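You operate a simulated robot arm through the tools that you are given. There is no shell and no other tool. Be economical: measure what you need, move in short steps, check, and stop when the job is done.

Carry out the task below with a simulated robot arm. There is one attempt and no reset: what you move stays moved.

JOB
Crimp both top corners of the filter in the crimper.
Fine: one clip each; it ends in the nest, the slide drawn back.
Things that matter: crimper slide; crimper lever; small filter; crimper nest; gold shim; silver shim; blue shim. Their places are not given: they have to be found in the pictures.

The check looks at the end state, three seconds after you hand in, the way a careful person would. Anything else that was tipped, shoved, dropped, spilled or broken makes it a failure.

ROBOT AND FRAMES
A 6-joint arm with a two-finger parallel gripper, fixed in place. Base frame: the origin is at the foot of the arm, x ahead of it, y to its left, z up; the work surface is at about z = 0.4. Lengths are in cm, angles in degrees, forces in N, time in s.
With the tool pointing down near the work surface it reaches from about 12 to 50 cm from the base axis. Its first joint turns from -72.0 to 72.0 degrees. Payload 0.65 kg.
Tool frame: the origin (TCP) lies between the finger pads and is the grasp point; the fingertips stand 2.5 cm ahead of it; z points along the fingers, y is the line along which they close. The gripper opens to 7.6 cm. The fingers are 1.8 cm wide and 1 cm thick; the gripper's body (3.6 by 7.8 cm) begins 4.5 cm behind the TCP.
Orientation is that of the tool frame in the base frame, as a unit quaternion [w, x, y, z]. With the fingers straight down and closing along the base's y, the tool's x points along the base's -x, its y along +y and its z along -z.

CONTROLS
- The arm moves only by the tool apply_moves. Its argument "moves" is a list of rows, each a list of 6 numbers: the shift along the tool's x, y, z in cm, then the turn, a rotation vector about the tool's x, y, z in degrees. In form: [[tx, ty, tz, wx, wy, wz], ...]. A call has 1 to 20 rows; each row is the pose to reach, as a shift and turn from the pose commanded when the call began, along the tool's axes at that moment. "claw" is the opening in per cent of the stroke, from 0 (shut) to 100 (fully open), set as the call begins (left out, the last holds). Each row takes 0.2 s and may step no farther than 5 cm and 8.6 degrees from the row before; otherwise, or with a gripper value out of range, the whole call is refused. Where a pose cannot be reached the arm comes as near as it can. A force on the tool above 70 N (or 10 N above the force at the start of the call, whichever is more), or a blocked arm, ends the call early, and 0.2 s more pass. The fingers move at their own pace (about 10.8 cm/s each) and stop on an object; they squeeze with about 38 N. The grip force told is the motor's: it shows also when the fingers shut on nothing. Time passes only in rows, and 0.2 s behind the last, so rows that repeat a pose let the fingers close. It gives the time, the measured TCP pose, the force on the tool (base axes), the opening and the grip force at its end, in the units of the frame above (readings bear some noise).
- Cameras (640 x 400 px; columns grow to the right, rows downward): "scene" is fixed at [6.5, 27.86, 40.86]; the picture's right is [-0.69, -0.73, 0.00], its down [-0.39, 0.37, -0.84] and it looks along [0.61, -0.58, -0.54] (base axes); focal length 214 px, centre (320, 200). "wrist" rides on the gripper at [5.8, 1.1, -8.1] in the tool frame; the picture's right is [-0.18, 0.98, 0.00], its down [-0.75, -0.14, -0.64] and it looks along [-0.63, -0.12, 0.77] (tool axes); focal length 243 px, centre (320, 200).
- get_image(camera): a new picture of that camera. It takes no simulated time.
- point_at(camera, pixels): for up to 12 pixels [column, row] of the newest picture of that camera ("zoom" is the newest enlarged one), the place [x, y, z] in the base frame of the surface seen there, good to about 0.2 cm. It takes no simulated time.
- zoom(camera, box): a new picture of the part [left, top, right, bottom] of that camera's present view, enlarged. It takes no simulated time.
- close_job(): hands the job in; it is judged then, once.

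Keep the steps short. Do not move on a guess: measure, check each grasp and each placing, and mend mistakes. In all there are 80 turns and 46 pictures (those below and enlarged ones count). Leave the gripper open and the arm clear of the work at the hand-in unless told otherwise, and finish with a single line.

The tools are called after "Emit:" as name(argument=value, ...) on one line, values as JSON. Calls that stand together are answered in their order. apply_moves: Moves the arm, as the interface text tells. Its arguments: {"type":"object","properties":{"moves":{"type":"array","items":{"type":"array","items":{"type":"number"}}},"claw":{"type":"number"}},"required":["moves"]} The other tools are called the same way: get_image (camera) takes a picture; point_at (camera, pixels) gives the place of the surface under pixels of a picture; zoom (camera, box) takes an enlarged picture of a part of a camera's view; close_job () hands the job in.

At the start:

```text
clock: 0.0
eef_pos: [23.39, -1.28, 39.17]
orientation: [0.001, 0.0, 1.0, 0.001]
force: [0.1, -0.2, 0.0]
opening: 7.6
gripper_force: 0.1
```

scene: 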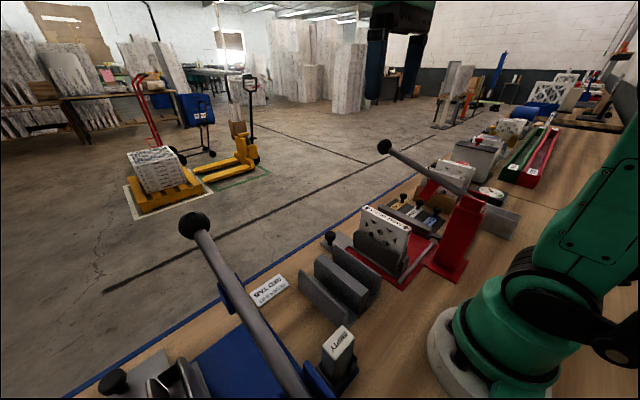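
wrist: 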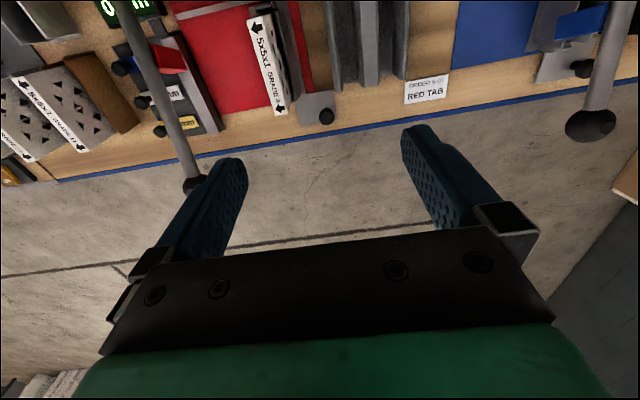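

I see two lever presses (a red one at about (440,220) and a blue one at about (240,330)) and a filter on the red one. I'll enlarge these regions to read the labels.

Emit:
zoom(camera="scene", box=[310, 130, 530, 290])

Emit:
zoom(camera="scene", box=[80, 200, 400, 400])

Emit:
zoom(camera="wrist", box=[0, 0, 360, 200])

```text
2.50 times, centred on (420, 210) of scene
```

zoom: 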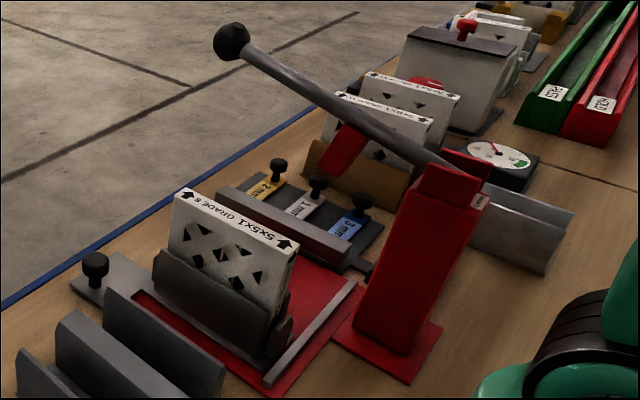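

```text
2.00 times, centred on (240, 300) of scene
```

zoom: 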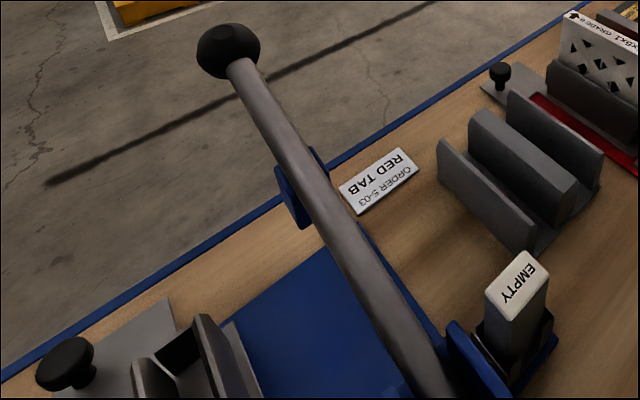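

```text
1.78 times, centred on (180, 100) of wrist
```

zoom: 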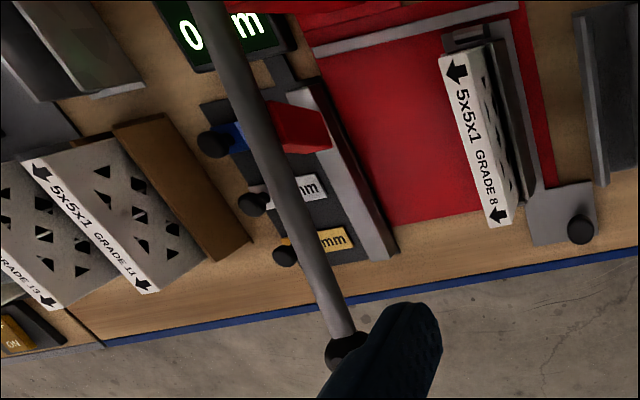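

The red machine with a slide knob, the nest with the "5x5x1 GRADE 8" filter, a 1/2/3 mm shim rack and a display are the relevant parts. I'll measure key points in the wrist zoom and the scene picture.

Emit:
point_at(camera="wrist", pixels=[[327, 116], [254, 30], [280, 108], [120, 68], [142, 102], [160, 131], [125, 8], [165, 60], [195, 183], [220, 60], [425, 90], [310, 100]])

Emit:
point_at(camera="scene", pixels=[[384, 146], [330, 236], [367, 207], [407, 229], [405, 195], [420, 203], [434, 209], [460, 200], [428, 192], [440, 175], [425, 250], [490, 192]])

```text
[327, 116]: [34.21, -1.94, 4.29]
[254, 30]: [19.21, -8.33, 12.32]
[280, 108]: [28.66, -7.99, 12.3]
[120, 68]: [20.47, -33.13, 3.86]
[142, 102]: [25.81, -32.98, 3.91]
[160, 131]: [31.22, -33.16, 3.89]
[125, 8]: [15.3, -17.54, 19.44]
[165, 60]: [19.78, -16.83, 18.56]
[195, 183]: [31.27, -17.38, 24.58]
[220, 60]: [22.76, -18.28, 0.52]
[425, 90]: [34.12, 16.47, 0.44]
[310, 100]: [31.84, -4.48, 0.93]
```

```text
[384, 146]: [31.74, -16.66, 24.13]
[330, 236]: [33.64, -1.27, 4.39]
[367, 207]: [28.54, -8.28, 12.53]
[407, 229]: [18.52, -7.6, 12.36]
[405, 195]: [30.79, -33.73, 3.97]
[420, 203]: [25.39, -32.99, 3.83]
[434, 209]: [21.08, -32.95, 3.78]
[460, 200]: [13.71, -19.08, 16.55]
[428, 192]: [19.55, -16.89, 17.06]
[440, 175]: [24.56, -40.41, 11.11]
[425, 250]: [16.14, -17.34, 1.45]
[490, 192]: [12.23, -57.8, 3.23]
```

Lever knob is at about (31.5, -17, 24.5), slide knob at (34, -1.7, 4.3), filter in the nest at y≈-8 with x 18.5–28.6 and shim knobs at y≈-33. I'll stay high and shift for a better look with the wrist camera, so I can read the display and shims.

Emit:
apply_moves(moves=[[2, -4, 0, 0, 0, 0], [4, -8, 0, 0, 0, 0], [6, -12, 0, 0, 0, 0], [8, -16, 0, 0, 0, 0], [8, -19, 0, 0, 0, 0], [8, -19, 0, 0, 0, 0]])

Emit:
get_image(camera="wrist")

```text
clock: 1.4
eef_pos: [15.2, -20.37, 39.15]
orientation: [0.002, -0.001, 1.0, 0.0]
force: [-0.1, 0.7, 0.4]
opening: 7.61
gripper_force: 0.0
```

```text
40 pictures are left
```

wrist: 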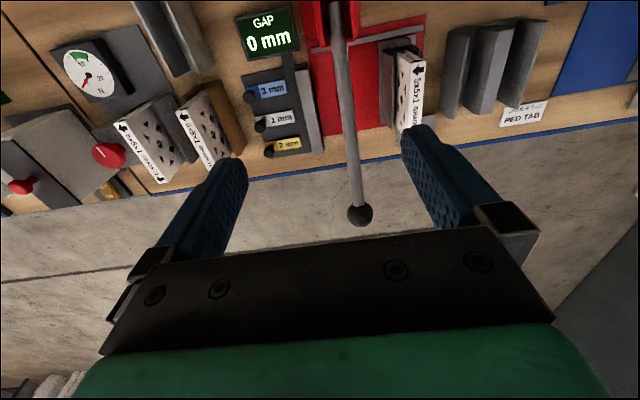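

The display reads "GAP 0 mm". I'll enlarge the crimper and shims, the dial area and the far side of the bench to look for what gap is wanted.

Emit:
zoom(camera="wrist", box=[220, 0, 440, 160])

Emit:
zoom(camera="wrist", box=[0, 0, 250, 210])

Emit:
zoom(camera="scene", box=[430, 40, 640, 200])

```text
2.50 times, centred on (330, 80) of wrist
```

zoom: 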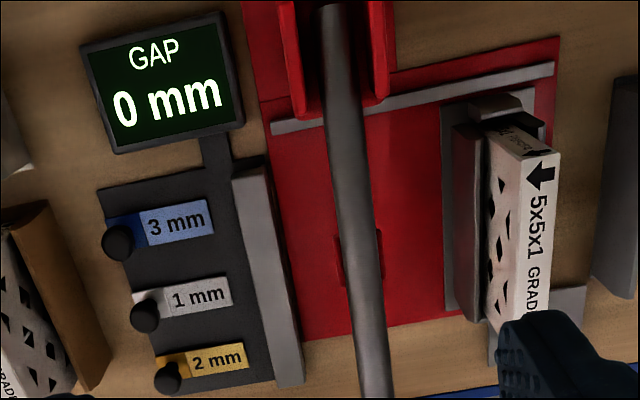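

```text
1.90 times, centred on (125, 105) of wrist
```

zoom: 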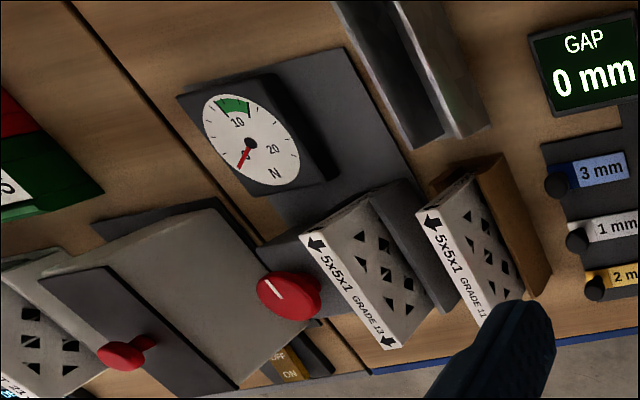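

```text
2.50 times, centred on (535, 120) of scene
```

zoom: 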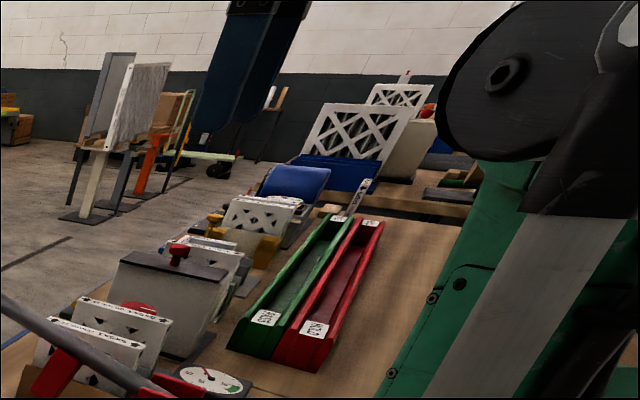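

The gauge presumably reads the gap with the slide home, and the shim is chosen to match it. First I'll go above the slide knob with the tool yawed 90° (fingers closing along x, camera on the +y side).

Emit:
apply_moves(moves=[[-1.71, 1.7, 1.2, 0, 0, 8.2], [-3.42, 3.4, 2.4, 0, 0, 16.4], [-5.13, 5.1, 3.6, 0, 0, 24.5], [-6.84, 6.8, 4.8, 0, 0, 32.7], [-8.55, 8.5, 6, 0, 0, 40.9], [-10.26, 10.2, 7.2, 0, 0, 49.1], [-11.97, 11.9, 8.4, 0, 0, 57.3], [-13.7, 13.6, 9.6, 0, 0, 65.5], [-15.4, 15.3, 11, 0, 0, 73.7], [-17.1, 17, 13, 0, 0, 81.9], [-18.8, 18.7, 15, 0, 0, 90], [-18.8, 18.7, 17, 0, 0, 90], [-18.8, 18.7, 17, 0, 0, 90]], claw=45)

Emit:
get_image(camera="wrist")

Emit:
get_image(camera="scene")

```text
clock: 4.2
eef_pos: [34.1, -1.56, 22.01]
orientation: [-0.001, 0.707, 0.707, 0.001]
force: [0.2, -0.2, 0.1]
opening: 3.45
gripper_force: 0.1
```

```text
36 pictures are left
```

wrist: 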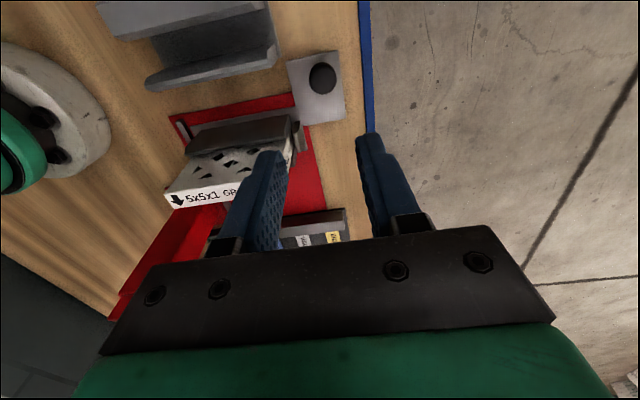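

```text
35 pictures are left
```

scene: 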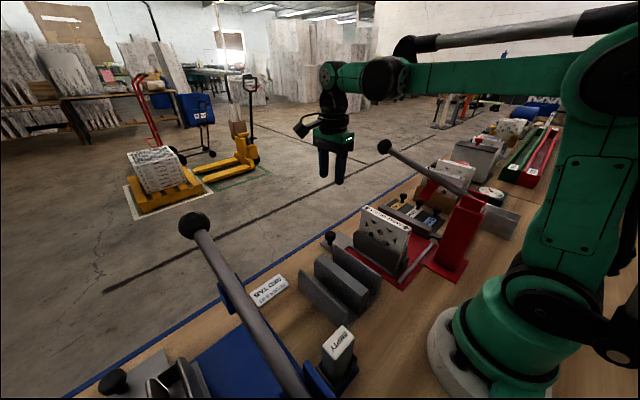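

I see the slide knob at wrist (322,77). I'll measure it, plus the filter, nest and guide edges.

Emit:
point_at(camera="wrist", pixels=[[322, 68], [310, 78], [335, 78], [322, 88], [290, 62], [340, 120], [170, 196], [296, 142], [300, 130], [190, 140], [286, 120], [310, 230]])

Emit:
zoom(camera="wrist", box=[150, 40, 370, 260])

```text
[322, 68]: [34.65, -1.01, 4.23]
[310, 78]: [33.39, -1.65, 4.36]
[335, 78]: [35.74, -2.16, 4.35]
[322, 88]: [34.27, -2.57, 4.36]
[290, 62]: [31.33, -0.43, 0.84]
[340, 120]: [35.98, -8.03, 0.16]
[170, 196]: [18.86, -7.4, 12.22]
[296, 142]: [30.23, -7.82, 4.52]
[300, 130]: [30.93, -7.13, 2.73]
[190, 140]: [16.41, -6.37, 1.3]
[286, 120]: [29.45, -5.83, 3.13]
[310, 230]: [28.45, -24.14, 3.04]
```

```text
1.82 times, centred on (260, 150) of wrist
```

zoom: 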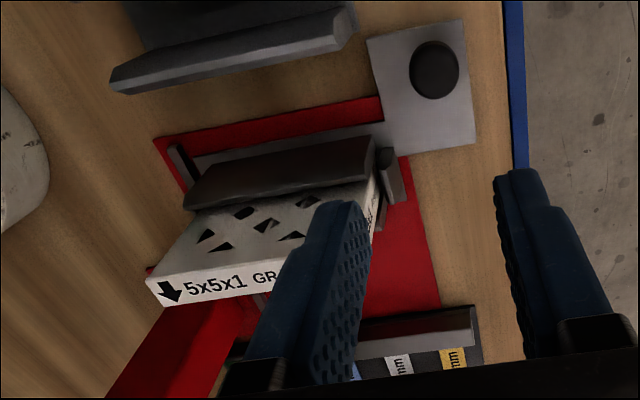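

Knob centre is about (34.5, -1.8) with its top at z 4.4. I'll go down to TCP z≈4 with the fingers straddling the knob.

Emit:
apply_moves(moves=[[-0.25, 0.4, 4, 0, 0, 0], [-0.25, 0.4, 8, 0, 0, 0], [-0.25, 0.4, 12, 0, 0, 0], [-0.25, 0.4, 15, 0, 0, 0], [-0.25, 0.4, 17, 0, 0, 0], [-0.25, 0.4, 18, 0, 0, 0], [-0.25, 0.4, 18, 0, 0, 0]])

Emit:
apply_moves(moves=[[0, 0, 0, 0, 0, 0], [0, 0, 0, 0, 0, 0]], claw=0)

Emit:
get_image(camera="wrist")

```text
clock: 5.8
eef_pos: [34.41, -1.86, 4.1]
orientation: [0.001, 0.706, 0.708, 0.002]
force: [-0.1, -0.5, -0.7]
opening: 3.42
gripper_force: 0.1
```

```text
clock: 6.4
eef_pos: [34.4, -1.88, 4.1]
orientation: [0.0, 0.706, 0.708, 0.002]
force: [5.1, -0.6, -16.4]
opening: 2.69
gripper_force: 42.1
```

```text
33 pictures are left
```

wrist: 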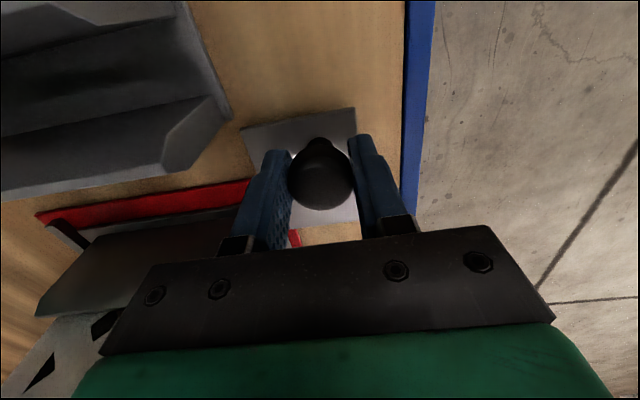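

Grasp holds (2.69 cm, 42 N). I'll push the slide towards -y gently, 6 cm first.

Emit:
apply_moves(moves=[[-0.5, 0, 0, 0, 0, 0], [-1, 0, 0, 0, 0, 0], [-1.5, 0, 0, 0, 0, 0], [-2, 0, 0, 0, 0, 0], [-2.5, 0, 0, 0, 0, 0], [-3, 0, 0, 0, 0, 0], [-3.5, 0, 0, 0, 0, 0], [-4, 0, 0, 0, 0, 0], [-4.5, 0, 0, 0, 0, 0], [-5, 0, 0, 0, 0, 0], [-5.5, 0, 0, 0, 0, 0], [-6, 0, 0, 0, 0, 0]])

Emit:
get_image(camera="scene")

```text
clock: 9.0
eef_pos: [34.4, -7.68, 4.14]
orientation: [-0.003, 0.707, 0.707, -0.002]
force: [-42.1, 0.1, -12.5]
opening: 2.71
gripper_force: 41.4
```

```text
32 pictures are left
```

scene: 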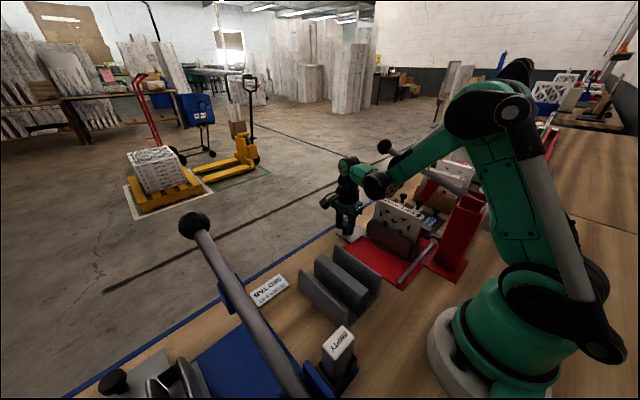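

The slide moves with the filter in it. There is a -42 N side force in x, so I'll ease 0.2 cm toward -x and continue in small steps.

Emit:
apply_moves(moves=[[0, -0.1, 0, 0, 0, 0], [-0.4, -0.2, 0, 0, 0, 0], [-0.8, -0.2, 0, 0, 0, 0], [-1.2, -0.2, 0, 0, 0, 0], [-1.6, -0.2, 0, 0, 0, 0], [-2.0, -0.2, 0, 0, 0, 0]])

Emit:
zoom(camera="scene", box=[310, 130, 530, 290])

```text
clock: 10.4
eef_pos: [34.37, -9.77, 4.22]
orientation: [0.0, 0.707, 0.707, 0.001]
force: [2.6, 1.9, 31.9]
opening: 2.73
gripper_force: 41.7
```

```text
2.50 times, centred on (420, 210) of scene
```

zoom: 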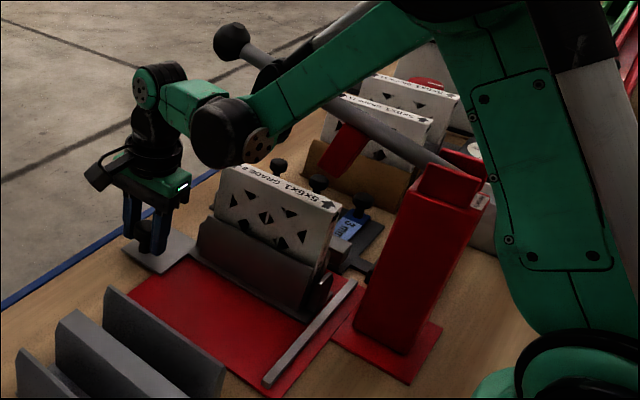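

Slide is now about 8 cm in and the filter is nearly under the head. I'll continue in 0.3 cm steps, watching for the stop.

Emit:
apply_moves(moves=[[-0.3, 0, 0, 0, 0, 0], [-0.6, 0, 0, 0, 0, 0], [-0.9, 0, 0, 0, 0, 0], [-1.2, 0, 0, 0, 0, 0]])

Emit:
zoom(camera="scene", box=[310, 130, 530, 290])

```text
clock: 11.4
eef_pos: [34.5, -10.9, 4.03]
orientation: [0.0, 0.707, 0.707, 0.001]
force: [4.6, 0.1, 31.9]
opening: 2.68
gripper_force: 41.8
```

```text
2.50 times, centred on (420, 210) of scene
```

zoom: 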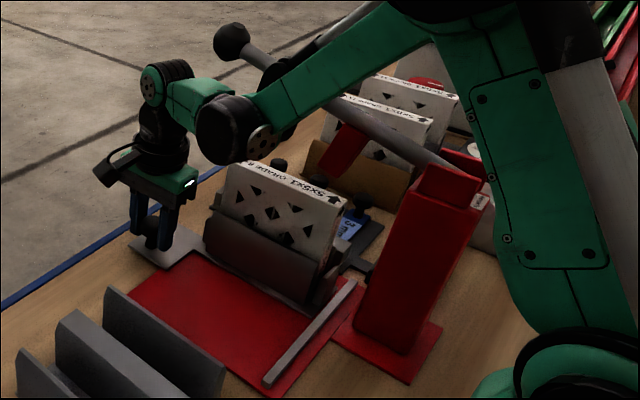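

No stop felt yet. I'll measure the filter's top, the lever head and the stop bar now.

Emit:
point_at(camera="zoom", pixels=[[250, 172], [335, 203], [290, 180], [330, 168], [350, 130], [260, 238], [150, 245], [232, 45], [295, 105], [330, 205], [350, 228], [385, 128]])

Emit:
get_image(camera="wrist")

```text
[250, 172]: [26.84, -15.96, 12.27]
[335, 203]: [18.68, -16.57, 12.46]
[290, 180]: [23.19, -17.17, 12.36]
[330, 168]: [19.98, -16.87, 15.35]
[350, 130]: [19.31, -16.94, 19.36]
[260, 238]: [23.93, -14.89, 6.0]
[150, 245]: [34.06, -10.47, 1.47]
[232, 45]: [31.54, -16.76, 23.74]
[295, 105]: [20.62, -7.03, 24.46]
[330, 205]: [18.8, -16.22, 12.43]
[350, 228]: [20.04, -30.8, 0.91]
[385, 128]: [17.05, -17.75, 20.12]
```

```text
29 pictures are left
```

wrist: 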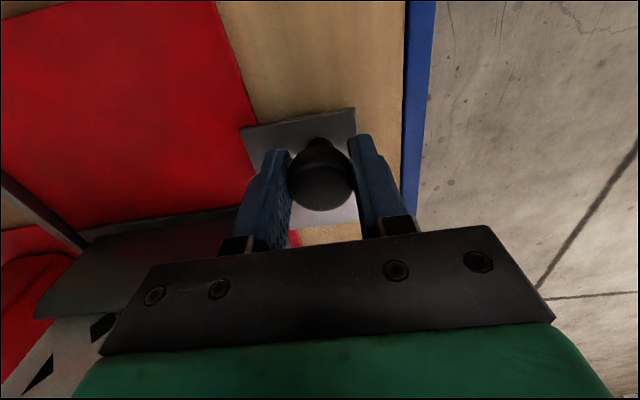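

Filter centre is now y≈-16.7, head at about -17, so the stop should be close. Creeping on in 0.2 cm steps.

Emit:
apply_moves(moves=[[-0.2, 0, 0, 0, 0, 0], [-0.4, 0, 0, 0, 0, 0], [-0.6, 0, 0, 0, 0, 0], [-0.8, 0, 0, 0, 0, 0]])

Emit:
zoom(camera="scene", box=[350, 150, 490, 252])

```text
clock: 12.4
eef_pos: [34.39, -11.81, 4.06]
orientation: [-0.001, 0.707, 0.707, 0.0]
force: [-4.5, 1.2, -31.9]
opening: 2.69
gripper_force: 41.4
```

```text
3.92 times, centred on (420, 201) of scene
```

zoom: 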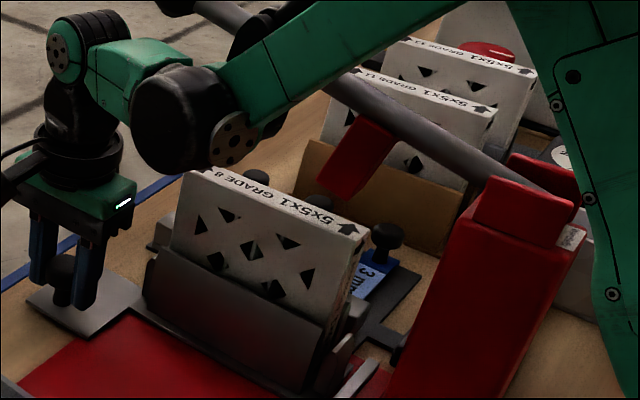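

Not stopped yet. I'll check the arm's clearance to the lever and the nest-to-stop-bar distance before going further.

Emit:
point_at(camera="zoom", pixels=[[235, 135], [255, 110], [200, 8], [250, 40], [360, 130], [340, 170], [375, 170], [350, 305], [330, 205], [220, 180], [400, 340], [160, 235]])

Emit:
get_image(camera="wrist")

```text
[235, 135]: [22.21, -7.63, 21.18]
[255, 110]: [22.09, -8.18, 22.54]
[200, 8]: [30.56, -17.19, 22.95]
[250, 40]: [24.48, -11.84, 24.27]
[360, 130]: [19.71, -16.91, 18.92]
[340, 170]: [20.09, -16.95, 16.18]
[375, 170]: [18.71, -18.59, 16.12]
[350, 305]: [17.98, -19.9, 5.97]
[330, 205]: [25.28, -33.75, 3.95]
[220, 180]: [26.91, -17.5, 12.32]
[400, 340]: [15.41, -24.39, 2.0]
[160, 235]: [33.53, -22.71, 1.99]
```

```text
27 pictures are left
```

wrist: 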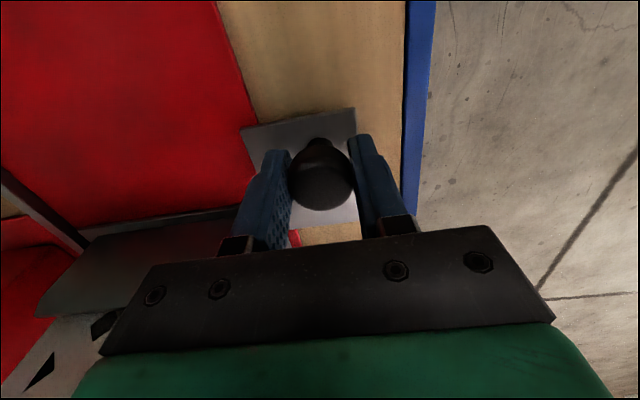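

The wrist joint is within a few cm of the lever, so instead of gripping on I'll let go, rise, and push the knob from its +y side with closed fingers. This keeps the arm farther from the lever.

Emit:
apply_moves(moves=[[0, 0, 0, 0, 0, 0], [0, 0, 0, 0, 0, 0], [0, 0, -2, 0, 0, 0], [0, 0, -4.5, 0, 0, 0], [3, 0, -4.5, 0, 0, 0], [3, 0, -4.5, 0, 0, 0]], claw=45)

Emit:
apply_moves(moves=[[0, 0, 0, 0, 0, 0], [0, 0, 0, 0, 0, 0], [0, 0, 2, 0, 0, 0], [0, 0, 4.3, 0, 0, 0], [0, 0, 4.3, 0, 0, 0]], claw=0)

Emit:
get_image(camera="wrist")

Emit:
zoom(camera="scene", box=[330, 140, 490, 260])

```text
clock: 13.8
eef_pos: [34.52, -8.72, 8.64]
orientation: [0.001, 0.707, 0.707, 0.001]
force: [0.2, -0.6, -0.6]
opening: 3.41
gripper_force: 0.0
```

```text
clock: 15.0
eef_pos: [34.38, -8.92, 4.35]
orientation: [-0.001, 0.707, 0.707, 0.001]
force: [-0.5, 0.0, 0.1]
opening: 0.0
gripper_force: 23.9
```

```text
26 pictures are left
```

wrist: 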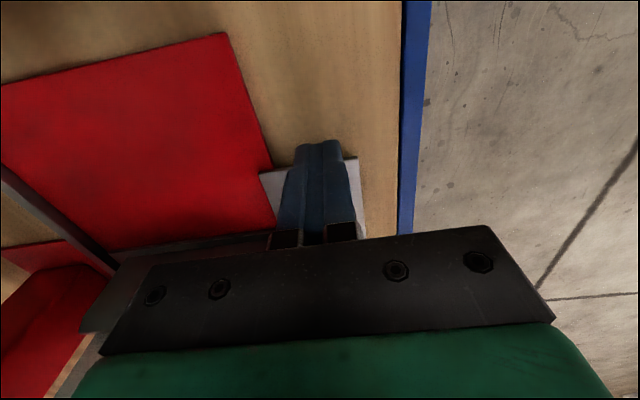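

```text
3.33 times, centred on (410, 200) of scene
```

zoom: 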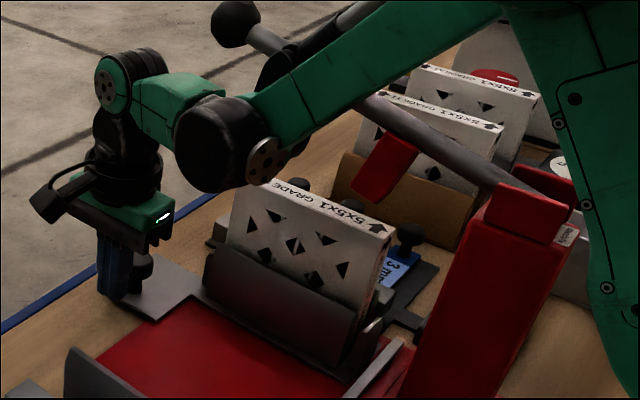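

Fingers are shut behind the knob. I'll push it on towards -y in small steps; contact should come at about -9.5.

Emit:
apply_moves(moves=[[-0.3, 0, 0, 0, 0, 0], [-0.6, 0, 0, 0, 0, 0], [-0.9, 0, 0, 0, 0, 0], [-1.2, 0, 0, 0, 0, 0], [-1.5, 0, 0, 0, 0, 0]])

Emit:
zoom(camera="scene", box=[330, 140, 490, 260])

```text
clock: 16.2
eef_pos: [34.34, -9.76, 4.43]
orientation: [-0.007, 0.705, 0.709, 0.004]
force: [-20.2, 57.9, 9.7]
opening: 0.0
gripper_force: 23.8
```

```text
3.33 times, centred on (410, 200) of scene
```

zoom: 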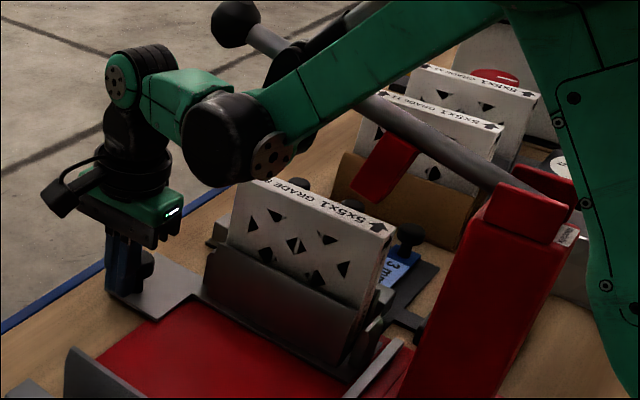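

Blocked at 58 N with the knob at y≈-11.8: exactly 10 cm of travel, so the slide is home. I'll back off, rise clear and look at the gauge.

Emit:
apply_moves(moves=[[1.5, 0, 0, 0, 0, 0], [1.5, 0, -4, 0, 0, 0], [1.5, 0, -9, 0, 0, 0], [1.5, 0, -14, 0, 0, 0], [1.5, 0, -19, 0, 0, 0], [1.5, 0, -24, 0, 0, 0], [1.5, 0, -29, 0, 0, 0], [1.5, 0, -33, 0, 0, 0], [1.5, 0, -33, 0, 0, 0]])

Emit:
apply_moves(moves=[[-1.5, -1.7, 0, 0, 0, -8.2], [-3, -3.4, 0, 0, 0, -16.4], [-4.5, -5.1, 0, 0, 0, -24.5], [-6, -6.8, 0, 0, 0, -32.7], [-7.5, -8.5, 0, 0, 0, -40.9], [-9, -10.2, 0, 0, 0, -49.1], [-10.5, -11.9, 0, 0, 0, -57.3], [-12, -13.6, 0, 0, 0, -65.5], [-13.5, -15.3, 0, 0, 0, -73.7], [-15, -17, 0, 0, 0, -81.9], [-16, -18.7, 0, 0, 0, -90], [-16, -18.7, 0, 0, 0, -90]])

Emit:
zoom(camera="wrist", box=[180, 0, 480, 210])

```text
clock: 18.2
eef_pos: [33.11, -8.45, 35.68]
orientation: [0.0, 0.707, 0.707, 0.002]
force: [-0.3, 0.4, 0.8]
opening: 0.0
gripper_force: 23.8
out of reach, approached as far as the arm can: row 8, 9
```

```text
clock: 20.8
eef_pos: [14.56, -24.53, 35.51]
orientation: [0.0, -0.001, 1.0, 0.001]
force: [-0.1, 0.1, 0.3]
opening: 0.0
gripper_force: 23.2
```

```text
1.90 times, centred on (330, 105) of wrist
```

zoom: 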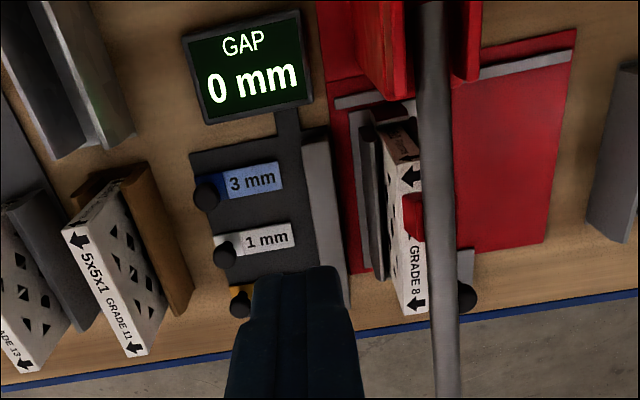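

The gauge still says 0 mm. I'll measure the nest against the stop bar and the filter against the head.

Emit:
point_at(camera="zoom", pixels=[[330, 200], [345, 280], [375, 260], [368, 170], [305, 150], [390, 150], [395, 230], [413, 200], [418, 235], [418, 130], [438, 100], [410, 300]])

Emit:
zoom(camera="scene", box=[350, 150, 490, 252])

```text
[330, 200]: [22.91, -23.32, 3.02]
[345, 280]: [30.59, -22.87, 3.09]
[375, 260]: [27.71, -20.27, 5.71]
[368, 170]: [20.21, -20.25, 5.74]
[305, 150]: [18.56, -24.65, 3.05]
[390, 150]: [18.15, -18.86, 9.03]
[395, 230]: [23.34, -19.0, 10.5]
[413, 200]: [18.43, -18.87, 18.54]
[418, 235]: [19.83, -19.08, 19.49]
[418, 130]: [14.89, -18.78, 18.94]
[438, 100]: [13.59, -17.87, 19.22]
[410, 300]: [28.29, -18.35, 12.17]
```

```text
3.92 times, centred on (420, 201) of scene
```

zoom: 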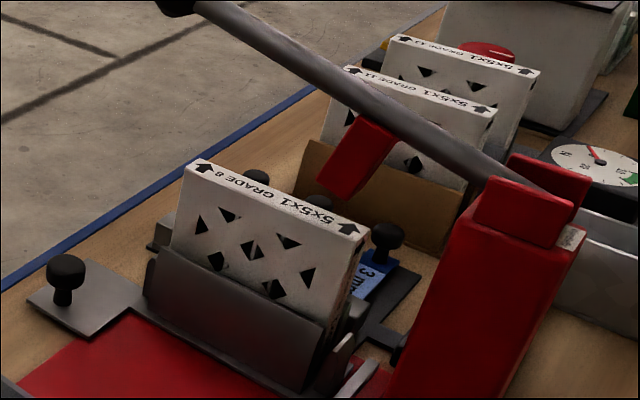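

Filter (y -17 to -19) is centred under the head (-16.9 to -19.1), so it is aligned and home. There's a small label on the red post at scene (474,209); I'll read that in case it gives the gap.

Emit:
zoom(camera="scene", box=[462, 199, 486, 214])

Emit:
point_at(camera="scene", pixels=[[474, 209], [434, 210], [438, 240]])

```text
16.00 times, centred on (474, 206) of scene
```

zoom: 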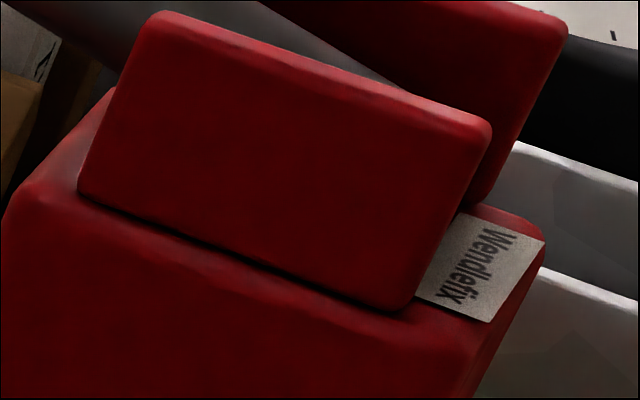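

```text
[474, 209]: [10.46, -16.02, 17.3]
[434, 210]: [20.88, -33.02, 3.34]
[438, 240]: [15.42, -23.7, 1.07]
```

That is only a maker's name. I'll look closely at the filter itself for any gap or colour mark, and at the clip head and shims.

Emit:
zoom(camera="wrist", box=[335, 30, 415, 160])

Emit:
zoom(camera="scene", box=[384, 180, 448, 245])

```text
3.08 times, centred on (375, 95) of wrist
```

zoom: 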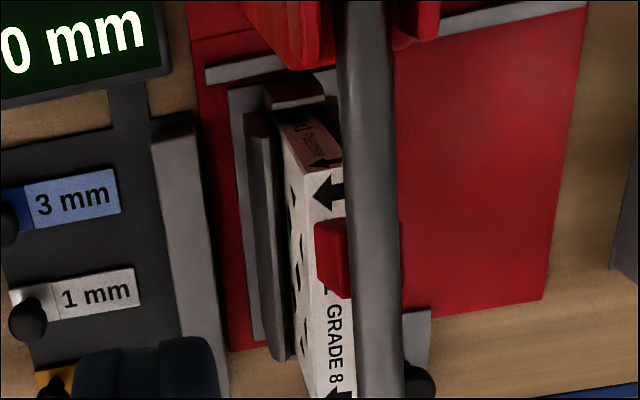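

```text
6.15 times, centred on (416, 212) of scene
```

zoom: 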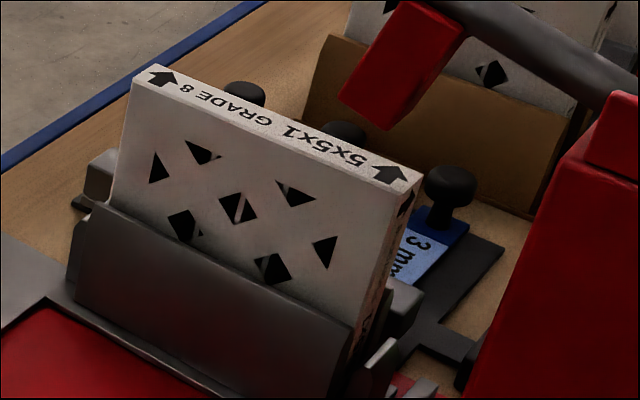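

There is print on the filter's near end face, at about wrist (365–382, 66–85). Zooming tightly on it.

Emit:
zoom(camera="wrist", box=[355, 60, 388, 88])

```text
14.29 times, centred on (372, 74) of wrist
```

zoom: 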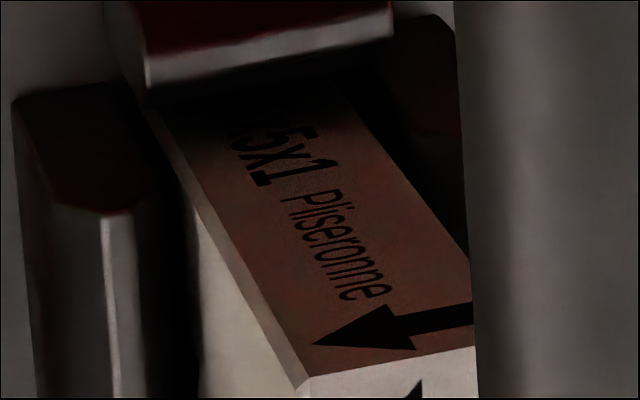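

That's only the brand again. Next, a close look at the shim rack, stop bar and nest edge to understand how the shims act.

Emit:
zoom(camera="wrist", box=[255, 55, 380, 140])

Emit:
point_at(camera="zoom", pixels=[[60, 190], [110, 180], [230, 165], [260, 160], [130, 310], [280, 290], [330, 200], [370, 250], [440, 180], [455, 240], [400, 250], [200, 230]])

```text
4.71 times, centred on (318, 98) of wrist
```

zoom: 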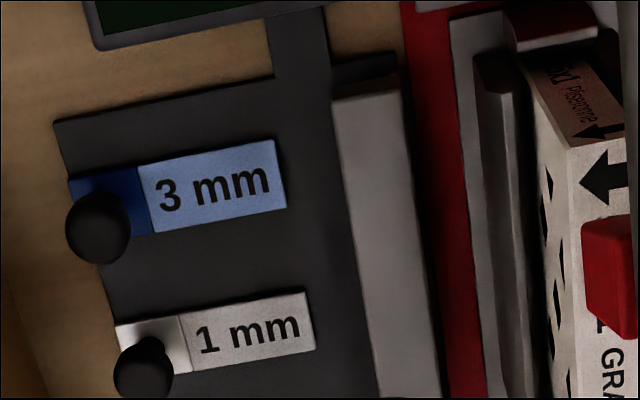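

```text
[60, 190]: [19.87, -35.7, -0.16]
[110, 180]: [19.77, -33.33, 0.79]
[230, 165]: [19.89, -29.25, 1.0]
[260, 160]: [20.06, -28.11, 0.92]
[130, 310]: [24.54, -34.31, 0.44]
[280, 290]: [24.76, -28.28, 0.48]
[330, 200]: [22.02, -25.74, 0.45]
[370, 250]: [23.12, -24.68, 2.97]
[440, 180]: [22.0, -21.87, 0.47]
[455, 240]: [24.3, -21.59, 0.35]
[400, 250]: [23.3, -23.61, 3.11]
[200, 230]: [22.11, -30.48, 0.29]
```

The gauge belongs to the shim rack, and with the slide home it asks for 0 mm. Before committing I'll bring the lever down gradually and watch the gauge. First I'll put the closed fingers above the lever bar just inside its knob (x≈29, y≈-18).

Emit:
apply_moves(moves=[[-4, 2, 0, 0, 0, 0], [-8, 4, 0, 0, 0, 0], [-12, 5.5, 1, 0, 0, 0], [-14.4, 6.5, 4, 0, 0, 0], [-14.4, 6.5, 7, 0, 0, 0], [-14.4, 6.5, 7, 0, 0, 0]])

Emit:
get_image(camera="wrist")

Emit:
zoom(camera="scene", box=[340, 110, 500, 230])

```text
clock: 22.2
eef_pos: [28.59, -17.9, 28.5]
orientation: [0.001, 0.0, 1.0, 0.001]
force: [0.1, 0.4, -0.3]
opening: 0.0
gripper_force: 23.6
```

```text
16 pictures are left
```

wrist: 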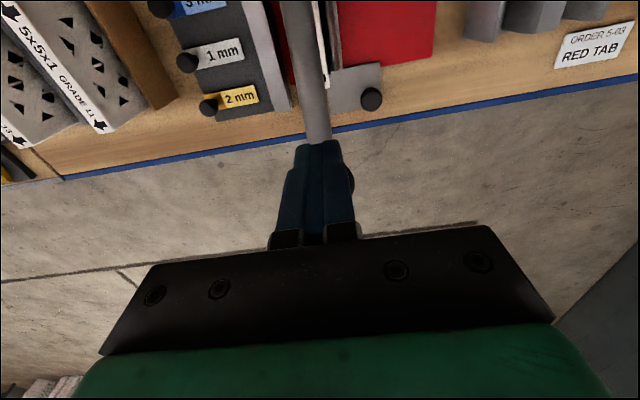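

```text
3.33 times, centred on (420, 170) of scene
```

zoom: 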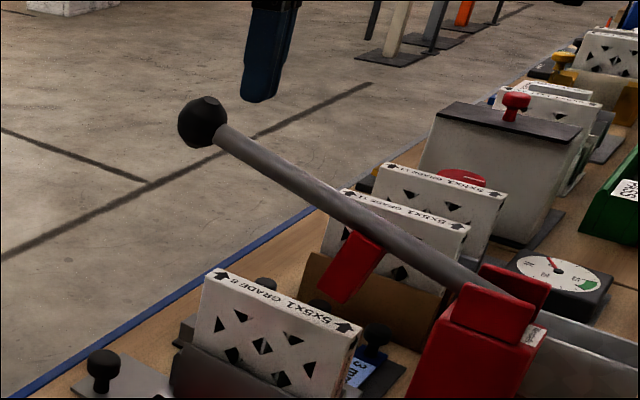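

Before the irreversible press I want to see the filter's far end face (x≈29), which I haven't read. I'll rise and yaw the wrist camera to look back at it.

Emit:
apply_moves(moves=[[0, 0, -2.5, 0, 0, 0], [0, 2, -2.5, 0, 0, 8.2], [-0.5, 4, -2.5, 0, 0, 16.4], [-1, 6, -2.5, 0, 0, 24.6], [-1.5, 8, -2.5, 0, 0, 32.8], [-2, 8, -2.5, 0, 0, 41], [-2.5, 8, -2.5, 0, 0, 49.2], [-3, 8, -2.5, 0, 0, 57.4], [-3.5, 8, -2.5, 0, 0, 65.6], [-4, 8, -2.5, 0, 0, 73.8], [-4.4, 8, -2.5, 0, 0, 82], [-4.4, 8, -2.5, 0, 0, 90.2], [-4.4, 8, -2.5, 0, 0, 98.4], [-4.4, 8, -2.5, 0, 0, 106.6], [-4.4, 8, -2.5, 0, 0, 114.8], [-4.4, 8, -2.5, 0, 0, 123], [-4.4, 8, -2.5, 0, 0, 130], [-4.4, 8, -2.5, 0, 0, 130]])

Emit:
get_image(camera="wrist")

```text
clock: 26.0
eef_pos: [33.23, -9.93, 31.1]
orientation: [0.0, 0.907, 0.422, 0.0]
force: [-0.5, 0.8, 0.5]
opening: 0.01
gripper_force: 23.8
```

```text
14 pictures are left
```

wrist: 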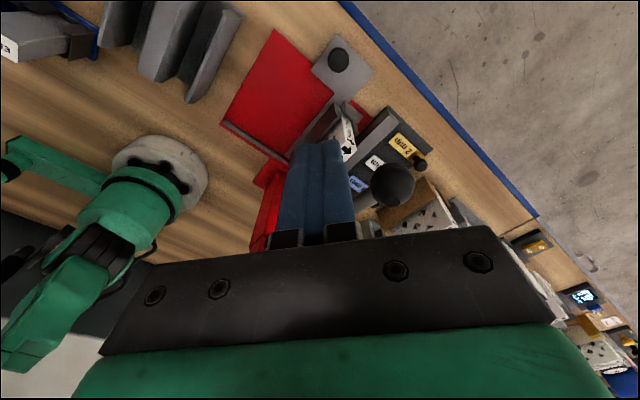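

The filter's far end is at wrist (347,135). One tight zoom there.

Emit:
zoom(camera="wrist", box=[322, 100, 386, 158])

```text
6.90 times, centred on (354, 129) of wrist
```

zoom: 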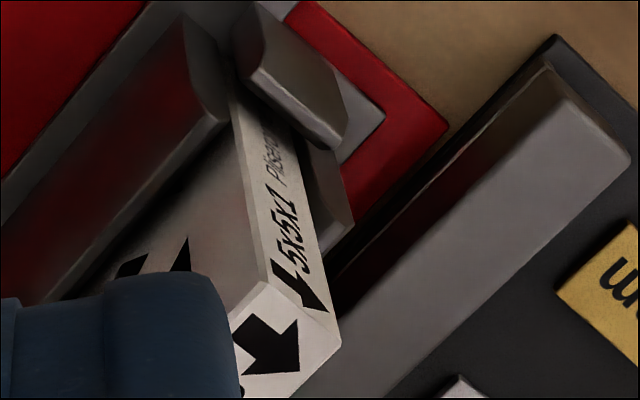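

Same print, with no gap or colour mark, so the gauge (0 mm: no shim) is the only guidance for this corner. I'll return over the lever bar.

Emit:
apply_moves(moves=[[-0.56, 0.1, 0, 0, 0, -8.1], [-1.11, 0.21, 0, 0, 0, -16.25], [-1.67, 0.31, 0, 0, 0, -24.4], [-2.22, 0.42, 0, 0, 0, -32.5], [-2.78, 0.52, 0, 0, 0, -40.6], [-3.33, 0.63, 0, 0, 0, -48.75], [-3.89, 0.73, 0, 0, 0, -56.9], [-4.44, 0.84, 0, 0, 0, -65], [-5, 0.94, 0, 0, 0, -73.1], [-5.55, 1.04, 0, 0, 0, -81.25], [-6.1, 1.15, 0, 0, 0, -89.4], [-6.66, 1.25, 0, 0, 0, -97.5], [-7.2, 1.36, 0, 0, 0, -105.6], [-7.77, 1.46, 0, 0, 0, -113.75], [-8.3, 1.57, 0, 0, 0, -121.9], [-8.88, 1.67, 0, 0, 0, -130], [-8.88, 1.67, 2.5, 0, 0, -130], [-8.88, 1.67, 2.5, 0, 0, -130]])

Emit:
apply_moves(moves=[[0, 0, 1, 0, 0, 0], [0, 0, 2, 0, 0, 0], [0, 0, 2.5, 0, 0, 0], [0, 0, 3, 0, 0, 0], [0, 0, 3.5, 0, 0, 0], [0, 0, 4, 0, 0, 0]])

```text
clock: 29.8
eef_pos: [28.8, -17.95, 28.67]
orientation: [0.0, 0.0, 1.0, 0.001]
force: [-0.5, 0.6, 0.0]
opening: 0.01
gripper_force: 23.9
```

```text
clock: 31.2
eef_pos: [28.52, -17.92, 24.57]
orientation: [0.0, 0.0, 1.0, 0.001]
force: [1.3, -0.6, 3.6]
opening: 0.0
gripper_force: 23.2
```

Light contact (3.6 N) with the lever. Continuing down in 0.5 cm steps.

Emit:
apply_moves(moves=[[0, 0, 0.5, 0, 0, 0], [0, 0, 1, 0, 0, 0], [0, 0, 1.5, 0, 0, 0], [0, 0, 2, 0, 0, 0], [0, 0, 2.5, 0, 0, 0], [0, 0, 3, 0, 0, 0], [0, 0, 3.5, 0, 0, 0], [0, 0, 4, 0, 0, 0]])

Emit:
zoom(camera="scene", box=[340, 130, 500, 250])

```text
clock: 33.0
eef_pos: [28.84, -17.72, 21.07]
orientation: [0.0, -0.001, 1.0, 0.001]
force: [1.1, 0.7, 42.8]
opening: 0.0
gripper_force: 23.2
stopped in row 8: the force on the tool passed its limit (the readings are from after the stop); the commanded pose is now the measured one
```

```text
3.33 times, centred on (420, 190) of scene
```

zoom: 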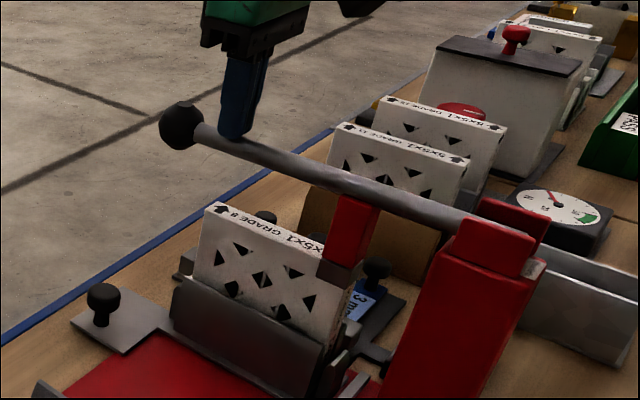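

The head is down on the corner with a brown clip there, and the force limit was reached. I'll lift off, see whether the lever returns, and look at the corner and gauge.

Emit:
apply_moves(moves=[[0, 0, -1, 0, 0, 0], [0, 0, -2, 0, 0, 0], [0, 0, -4, 0, 0, 0], [0, 0, -7, 0, 0, 0], [0, 0, -10, 0, 0, 0], [3, 0, -13, 0, 0, 0], [7, -2, -14, 0, 0, 0], [11, -4, -14, 0, 0, 0], [14, -6.5, -14, 0, 0, 0], [14, -6.5, -14, 0, 0, 0]])

Emit:
zoom(camera="wrist", box=[220, 0, 420, 140])

Emit:
zoom(camera="scene", box=[370, 150, 480, 232])

```text
clock: 35.2
eef_pos: [14.61, -24.37, 34.99]
orientation: [0.001, 0.0, 1.0, 0.001]
force: [0.1, 0.3, 0.3]
opening: 0.0
gripper_force: 23.1
```

```text
2.86 times, centred on (320, 70) of wrist
```

zoom: 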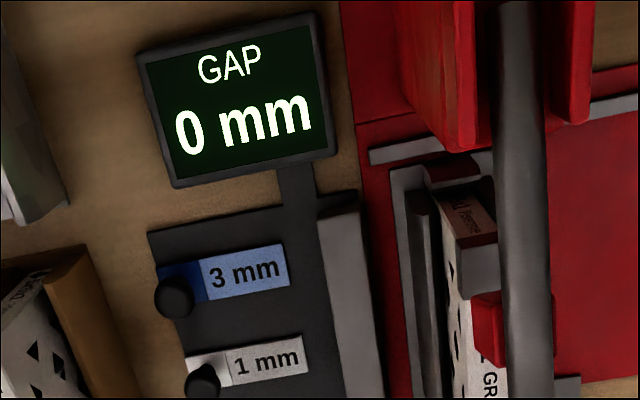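

```text
4.88 times, centred on (425, 191) of scene
```

zoom: 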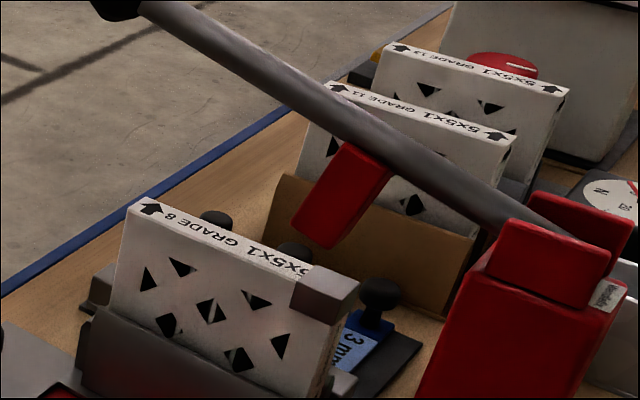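

Clip one is on the near corner and the lever has sprung back; the gauge is still 0. Now I'll draw the slide back: yaw 90° and move over by the slide knob (34.4, -11.9), fingers 45% open.

Emit:
apply_moves(moves=[[-1.7, 1.4, 0, 0, 0, 8.2], [-3.4, 2.8, 0, 0, 0, 16.4], [-5.1, 4.2, 0, 0, 0, 24.5], [-6.8, 5.6, 0, 0, 0, 32.7], [-8.5, 7, 0, 0, 0, 40.9], [-10.2, 8.4, 0, 0, 0, 49.1], [-11.9, 9.8, 0.5, 0, 0, 57.3], [-13.6, 11.2, 1.5, 0, 0, 65.5], [-15.3, 12.6, 2.5, 0, 0, 73.7], [-17, 14, 3.5, 0, 0, 81.9], [-18.5, 15.4, 4.5, 0, 0, 90], [-19.8, 15.4, 9, 0, 0, 90], [-19.8, 15.4, 13.5, 0, 0, 90], [-19.8, 15.4, 18, 0, 0, 90], [-19.8, 15.4, 20, 0, 0, 90], [-19.8, 15.4, 20, 0, 0, 90]], claw=45)

```text
clock: 38.6
eef_pos: [34.65, -8.78, 14.83]
orientation: [0.0, 0.706, 0.708, 0.002]
force: [0.2, -0.1, 0.0]
opening: 3.41
gripper_force: 0.0
```

I'm beside it at z 14.8. Next: over the knob at (34.45, -11.9), down to z 4.1, grip.

Emit:
apply_moves(moves=[[-0.5, -0.2, 3, 0, 0, 0], [-1.8, -0.2, 6, 0, 0, 0], [-3.1, -0.2, 7, 0, 0, 0], [-3.1, -0.2, 9, 0, 0, 0], [-3.1, -0.2, 10.7, 0, 0, 0], [-3.1, -0.2, 10.7, 0, 0, 0]])

Emit:
apply_moves(moves=[[0, 0, 0, 0, 0, 0], [0, 0, 0, 0, 0, 0]], claw=0)

```text
clock: 40.0
eef_pos: [34.52, -11.9, 4.39]
orientation: [0.001, 0.706, 0.708, 0.001]
force: [1.4, 0.6, 0.0]
opening: 3.42
gripper_force: 0.0
```

```text
clock: 40.6
eef_pos: [34.43, -11.96, 4.38]
orientation: [-0.003, 0.707, 0.707, -0.001]
force: [-37.9, 2.2, -12.2]
opening: 2.7
gripper_force: 42.1
```

Gripped the knob (2.70 cm). Pulling the slide back 10 cm.

Emit:
apply_moves(moves=[[0.4, -0.1, 0, 0, 0, 0], [1, -0.1, 0, 0, 0, 0], [1.7, -0.1, 0, 0, 0, 0], [2.4, -0.1, 0, 0, 0, 0], [3.1, -0.1, 0, 0, 0, 0], [3.8, -0.1, 0, 0, 0, 0], [4.5, -0.1, 0, 0, 0, 0], [5.2, -0.1, 0, 0, 0, 0], [5.9, -0.1, 0, 0, 0, 0], [6.6, -0.1, 0, 0, 0, 0], [7.3, -0.1, 0, 0, 0, 0], [8, -0.1, 0, 0, 0, 0], [8.7, -0.1, 0, 0, 0, 0], [9.3, -0.1, 0, 0, 0, 0], [9.7, -0.1, 0, 0, 0, 0], [10, -0.1, 0, 0, 0, 0], [10.1, -0.1, 0, 0, 0, 0]])

```text
clock: 44.2
eef_pos: [34.39, -1.91, 4.37]
orientation: [0.001, 0.707, 0.707, 0.001]
force: [25.5, -7.5, -32.0]
opening: 2.71
gripper_force: 41.5
```

Slide is back at its start place (knob y -1.9). I'll release, rise, then move over the filter (23.7, -8) with yaw back to 0.

Emit:
apply_moves(moves=[[0, 0, 0, 0, 0, 0], [0, 0, 0, 0, 0, 0], [0, 0, -3, 0, 0, 0], [0, 0, -8, 0, 0, 0], [0, 0, -13, 0, 0, 0], [0, 0, -18, 0, 0, 0], [0, 0, -18, 0, 0, 0]], claw=45)

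Emit:
apply_moves(moves=[[-0.5, -1, 0, 0, 0, -8.2], [-1.1, -2, 0, 0, 0, -16.4], [-1.7, -3, 0, 0, 0, -24.5], [-2.3, -4, 0, 0, 0, -32.7], [-2.9, -5, 0, 0, 0, -40.9], [-3.5, -6, 0, 0, 0, -49.1], [-4.1, -7, 0, 0, 0, -57.3], [-4.7, -8, 0, 0, 0, -65.5], [-5.3, -9, 0, 0, 0, -73.7], [-5.9, -10, 0, 0, 0, -81.9], [-6.2, -10.7, 0, 0, 0, -90], [-6.2, -10.7, 0, 0, 0, -90]], claw=70)

Emit:
get_image(camera="wrist")

```text
clock: 45.8
eef_pos: [34.14, -1.63, 22.54]
orientation: [0.0, 0.707, 0.707, 0.002]
force: [0.8, 0.0, 0.5]
opening: 3.42
gripper_force: 0.1
```

```text
clock: 48.4
eef_pos: [23.46, -8.01, 22.2]
orientation: [0.0, -0.001, 1.0, 0.001]
force: [0.2, -0.5, -0.5]
opening: 5.3
gripper_force: 0.0
```

```text
9 pictures are left
```

wrist: 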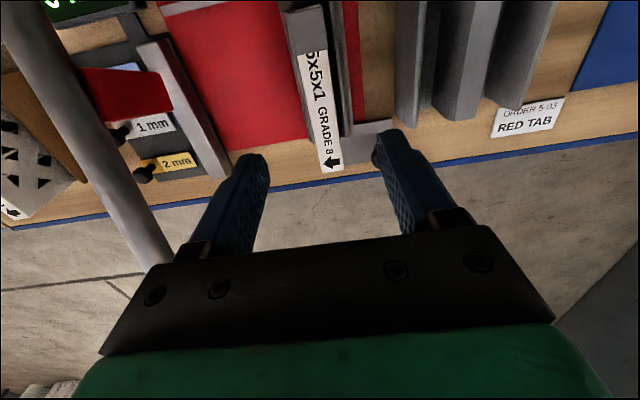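

Measuring the filter's top face and end edges to set the grasp and to reseat it the same way.

Emit:
point_at(camera="wrist", pixels=[[324, 168], [340, 166], [301, 60], [324, 55], [310, 110], [332, 108], [305, 32], [291, 45], [343, 110], [332, 20], [300, 12], [322, 140]])

```text
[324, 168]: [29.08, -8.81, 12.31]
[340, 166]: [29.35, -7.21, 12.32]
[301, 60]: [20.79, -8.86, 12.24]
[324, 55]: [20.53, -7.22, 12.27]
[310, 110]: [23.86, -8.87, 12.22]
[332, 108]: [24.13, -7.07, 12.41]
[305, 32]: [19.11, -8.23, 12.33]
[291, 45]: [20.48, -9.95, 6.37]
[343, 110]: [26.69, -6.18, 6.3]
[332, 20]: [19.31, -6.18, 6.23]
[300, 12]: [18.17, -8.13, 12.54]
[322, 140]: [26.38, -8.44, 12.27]
```

Filter: y centre -8.0, about 1.9 thick, x about 18.6–29.3 (centre ≈24.0), top z 12.3. I'll descend to TCP (24.0, -8.0, 11) and close on it.

Emit:
apply_moves(moves=[[-0.36, 0, 4, 0, 0, 0], [-0.36, 0, 8, 0, 0, 0], [-0.36, 0, 10, 0, 0, 0], [-0.36, 0, 11.3, 0, 0, 0], [-0.36, 0, 11.3, 0, 0, 0]])

Emit:
apply_moves(moves=[[0, 0, 0, 0, 0, 0], [0, 0, 0, 0, 0, 0], [0, 0, 0, 0, 0, 0]], claw=0)

```text
clock: 49.6
eef_pos: [24.07, -7.87, 10.85]
orientation: [0.001, -0.001, 1.0, 0.0]
force: [0.6, -0.5, -0.8]
opening: 5.34
gripper_force: 0.2
```

```text
clock: 50.4
eef_pos: [24.03, -8.01, 11.01]
orientation: [0.001, -0.001, 1.0, 0.001]
force: [0.1, -1.1, 0.3]
opening: 1.91
gripper_force: 37.4
```

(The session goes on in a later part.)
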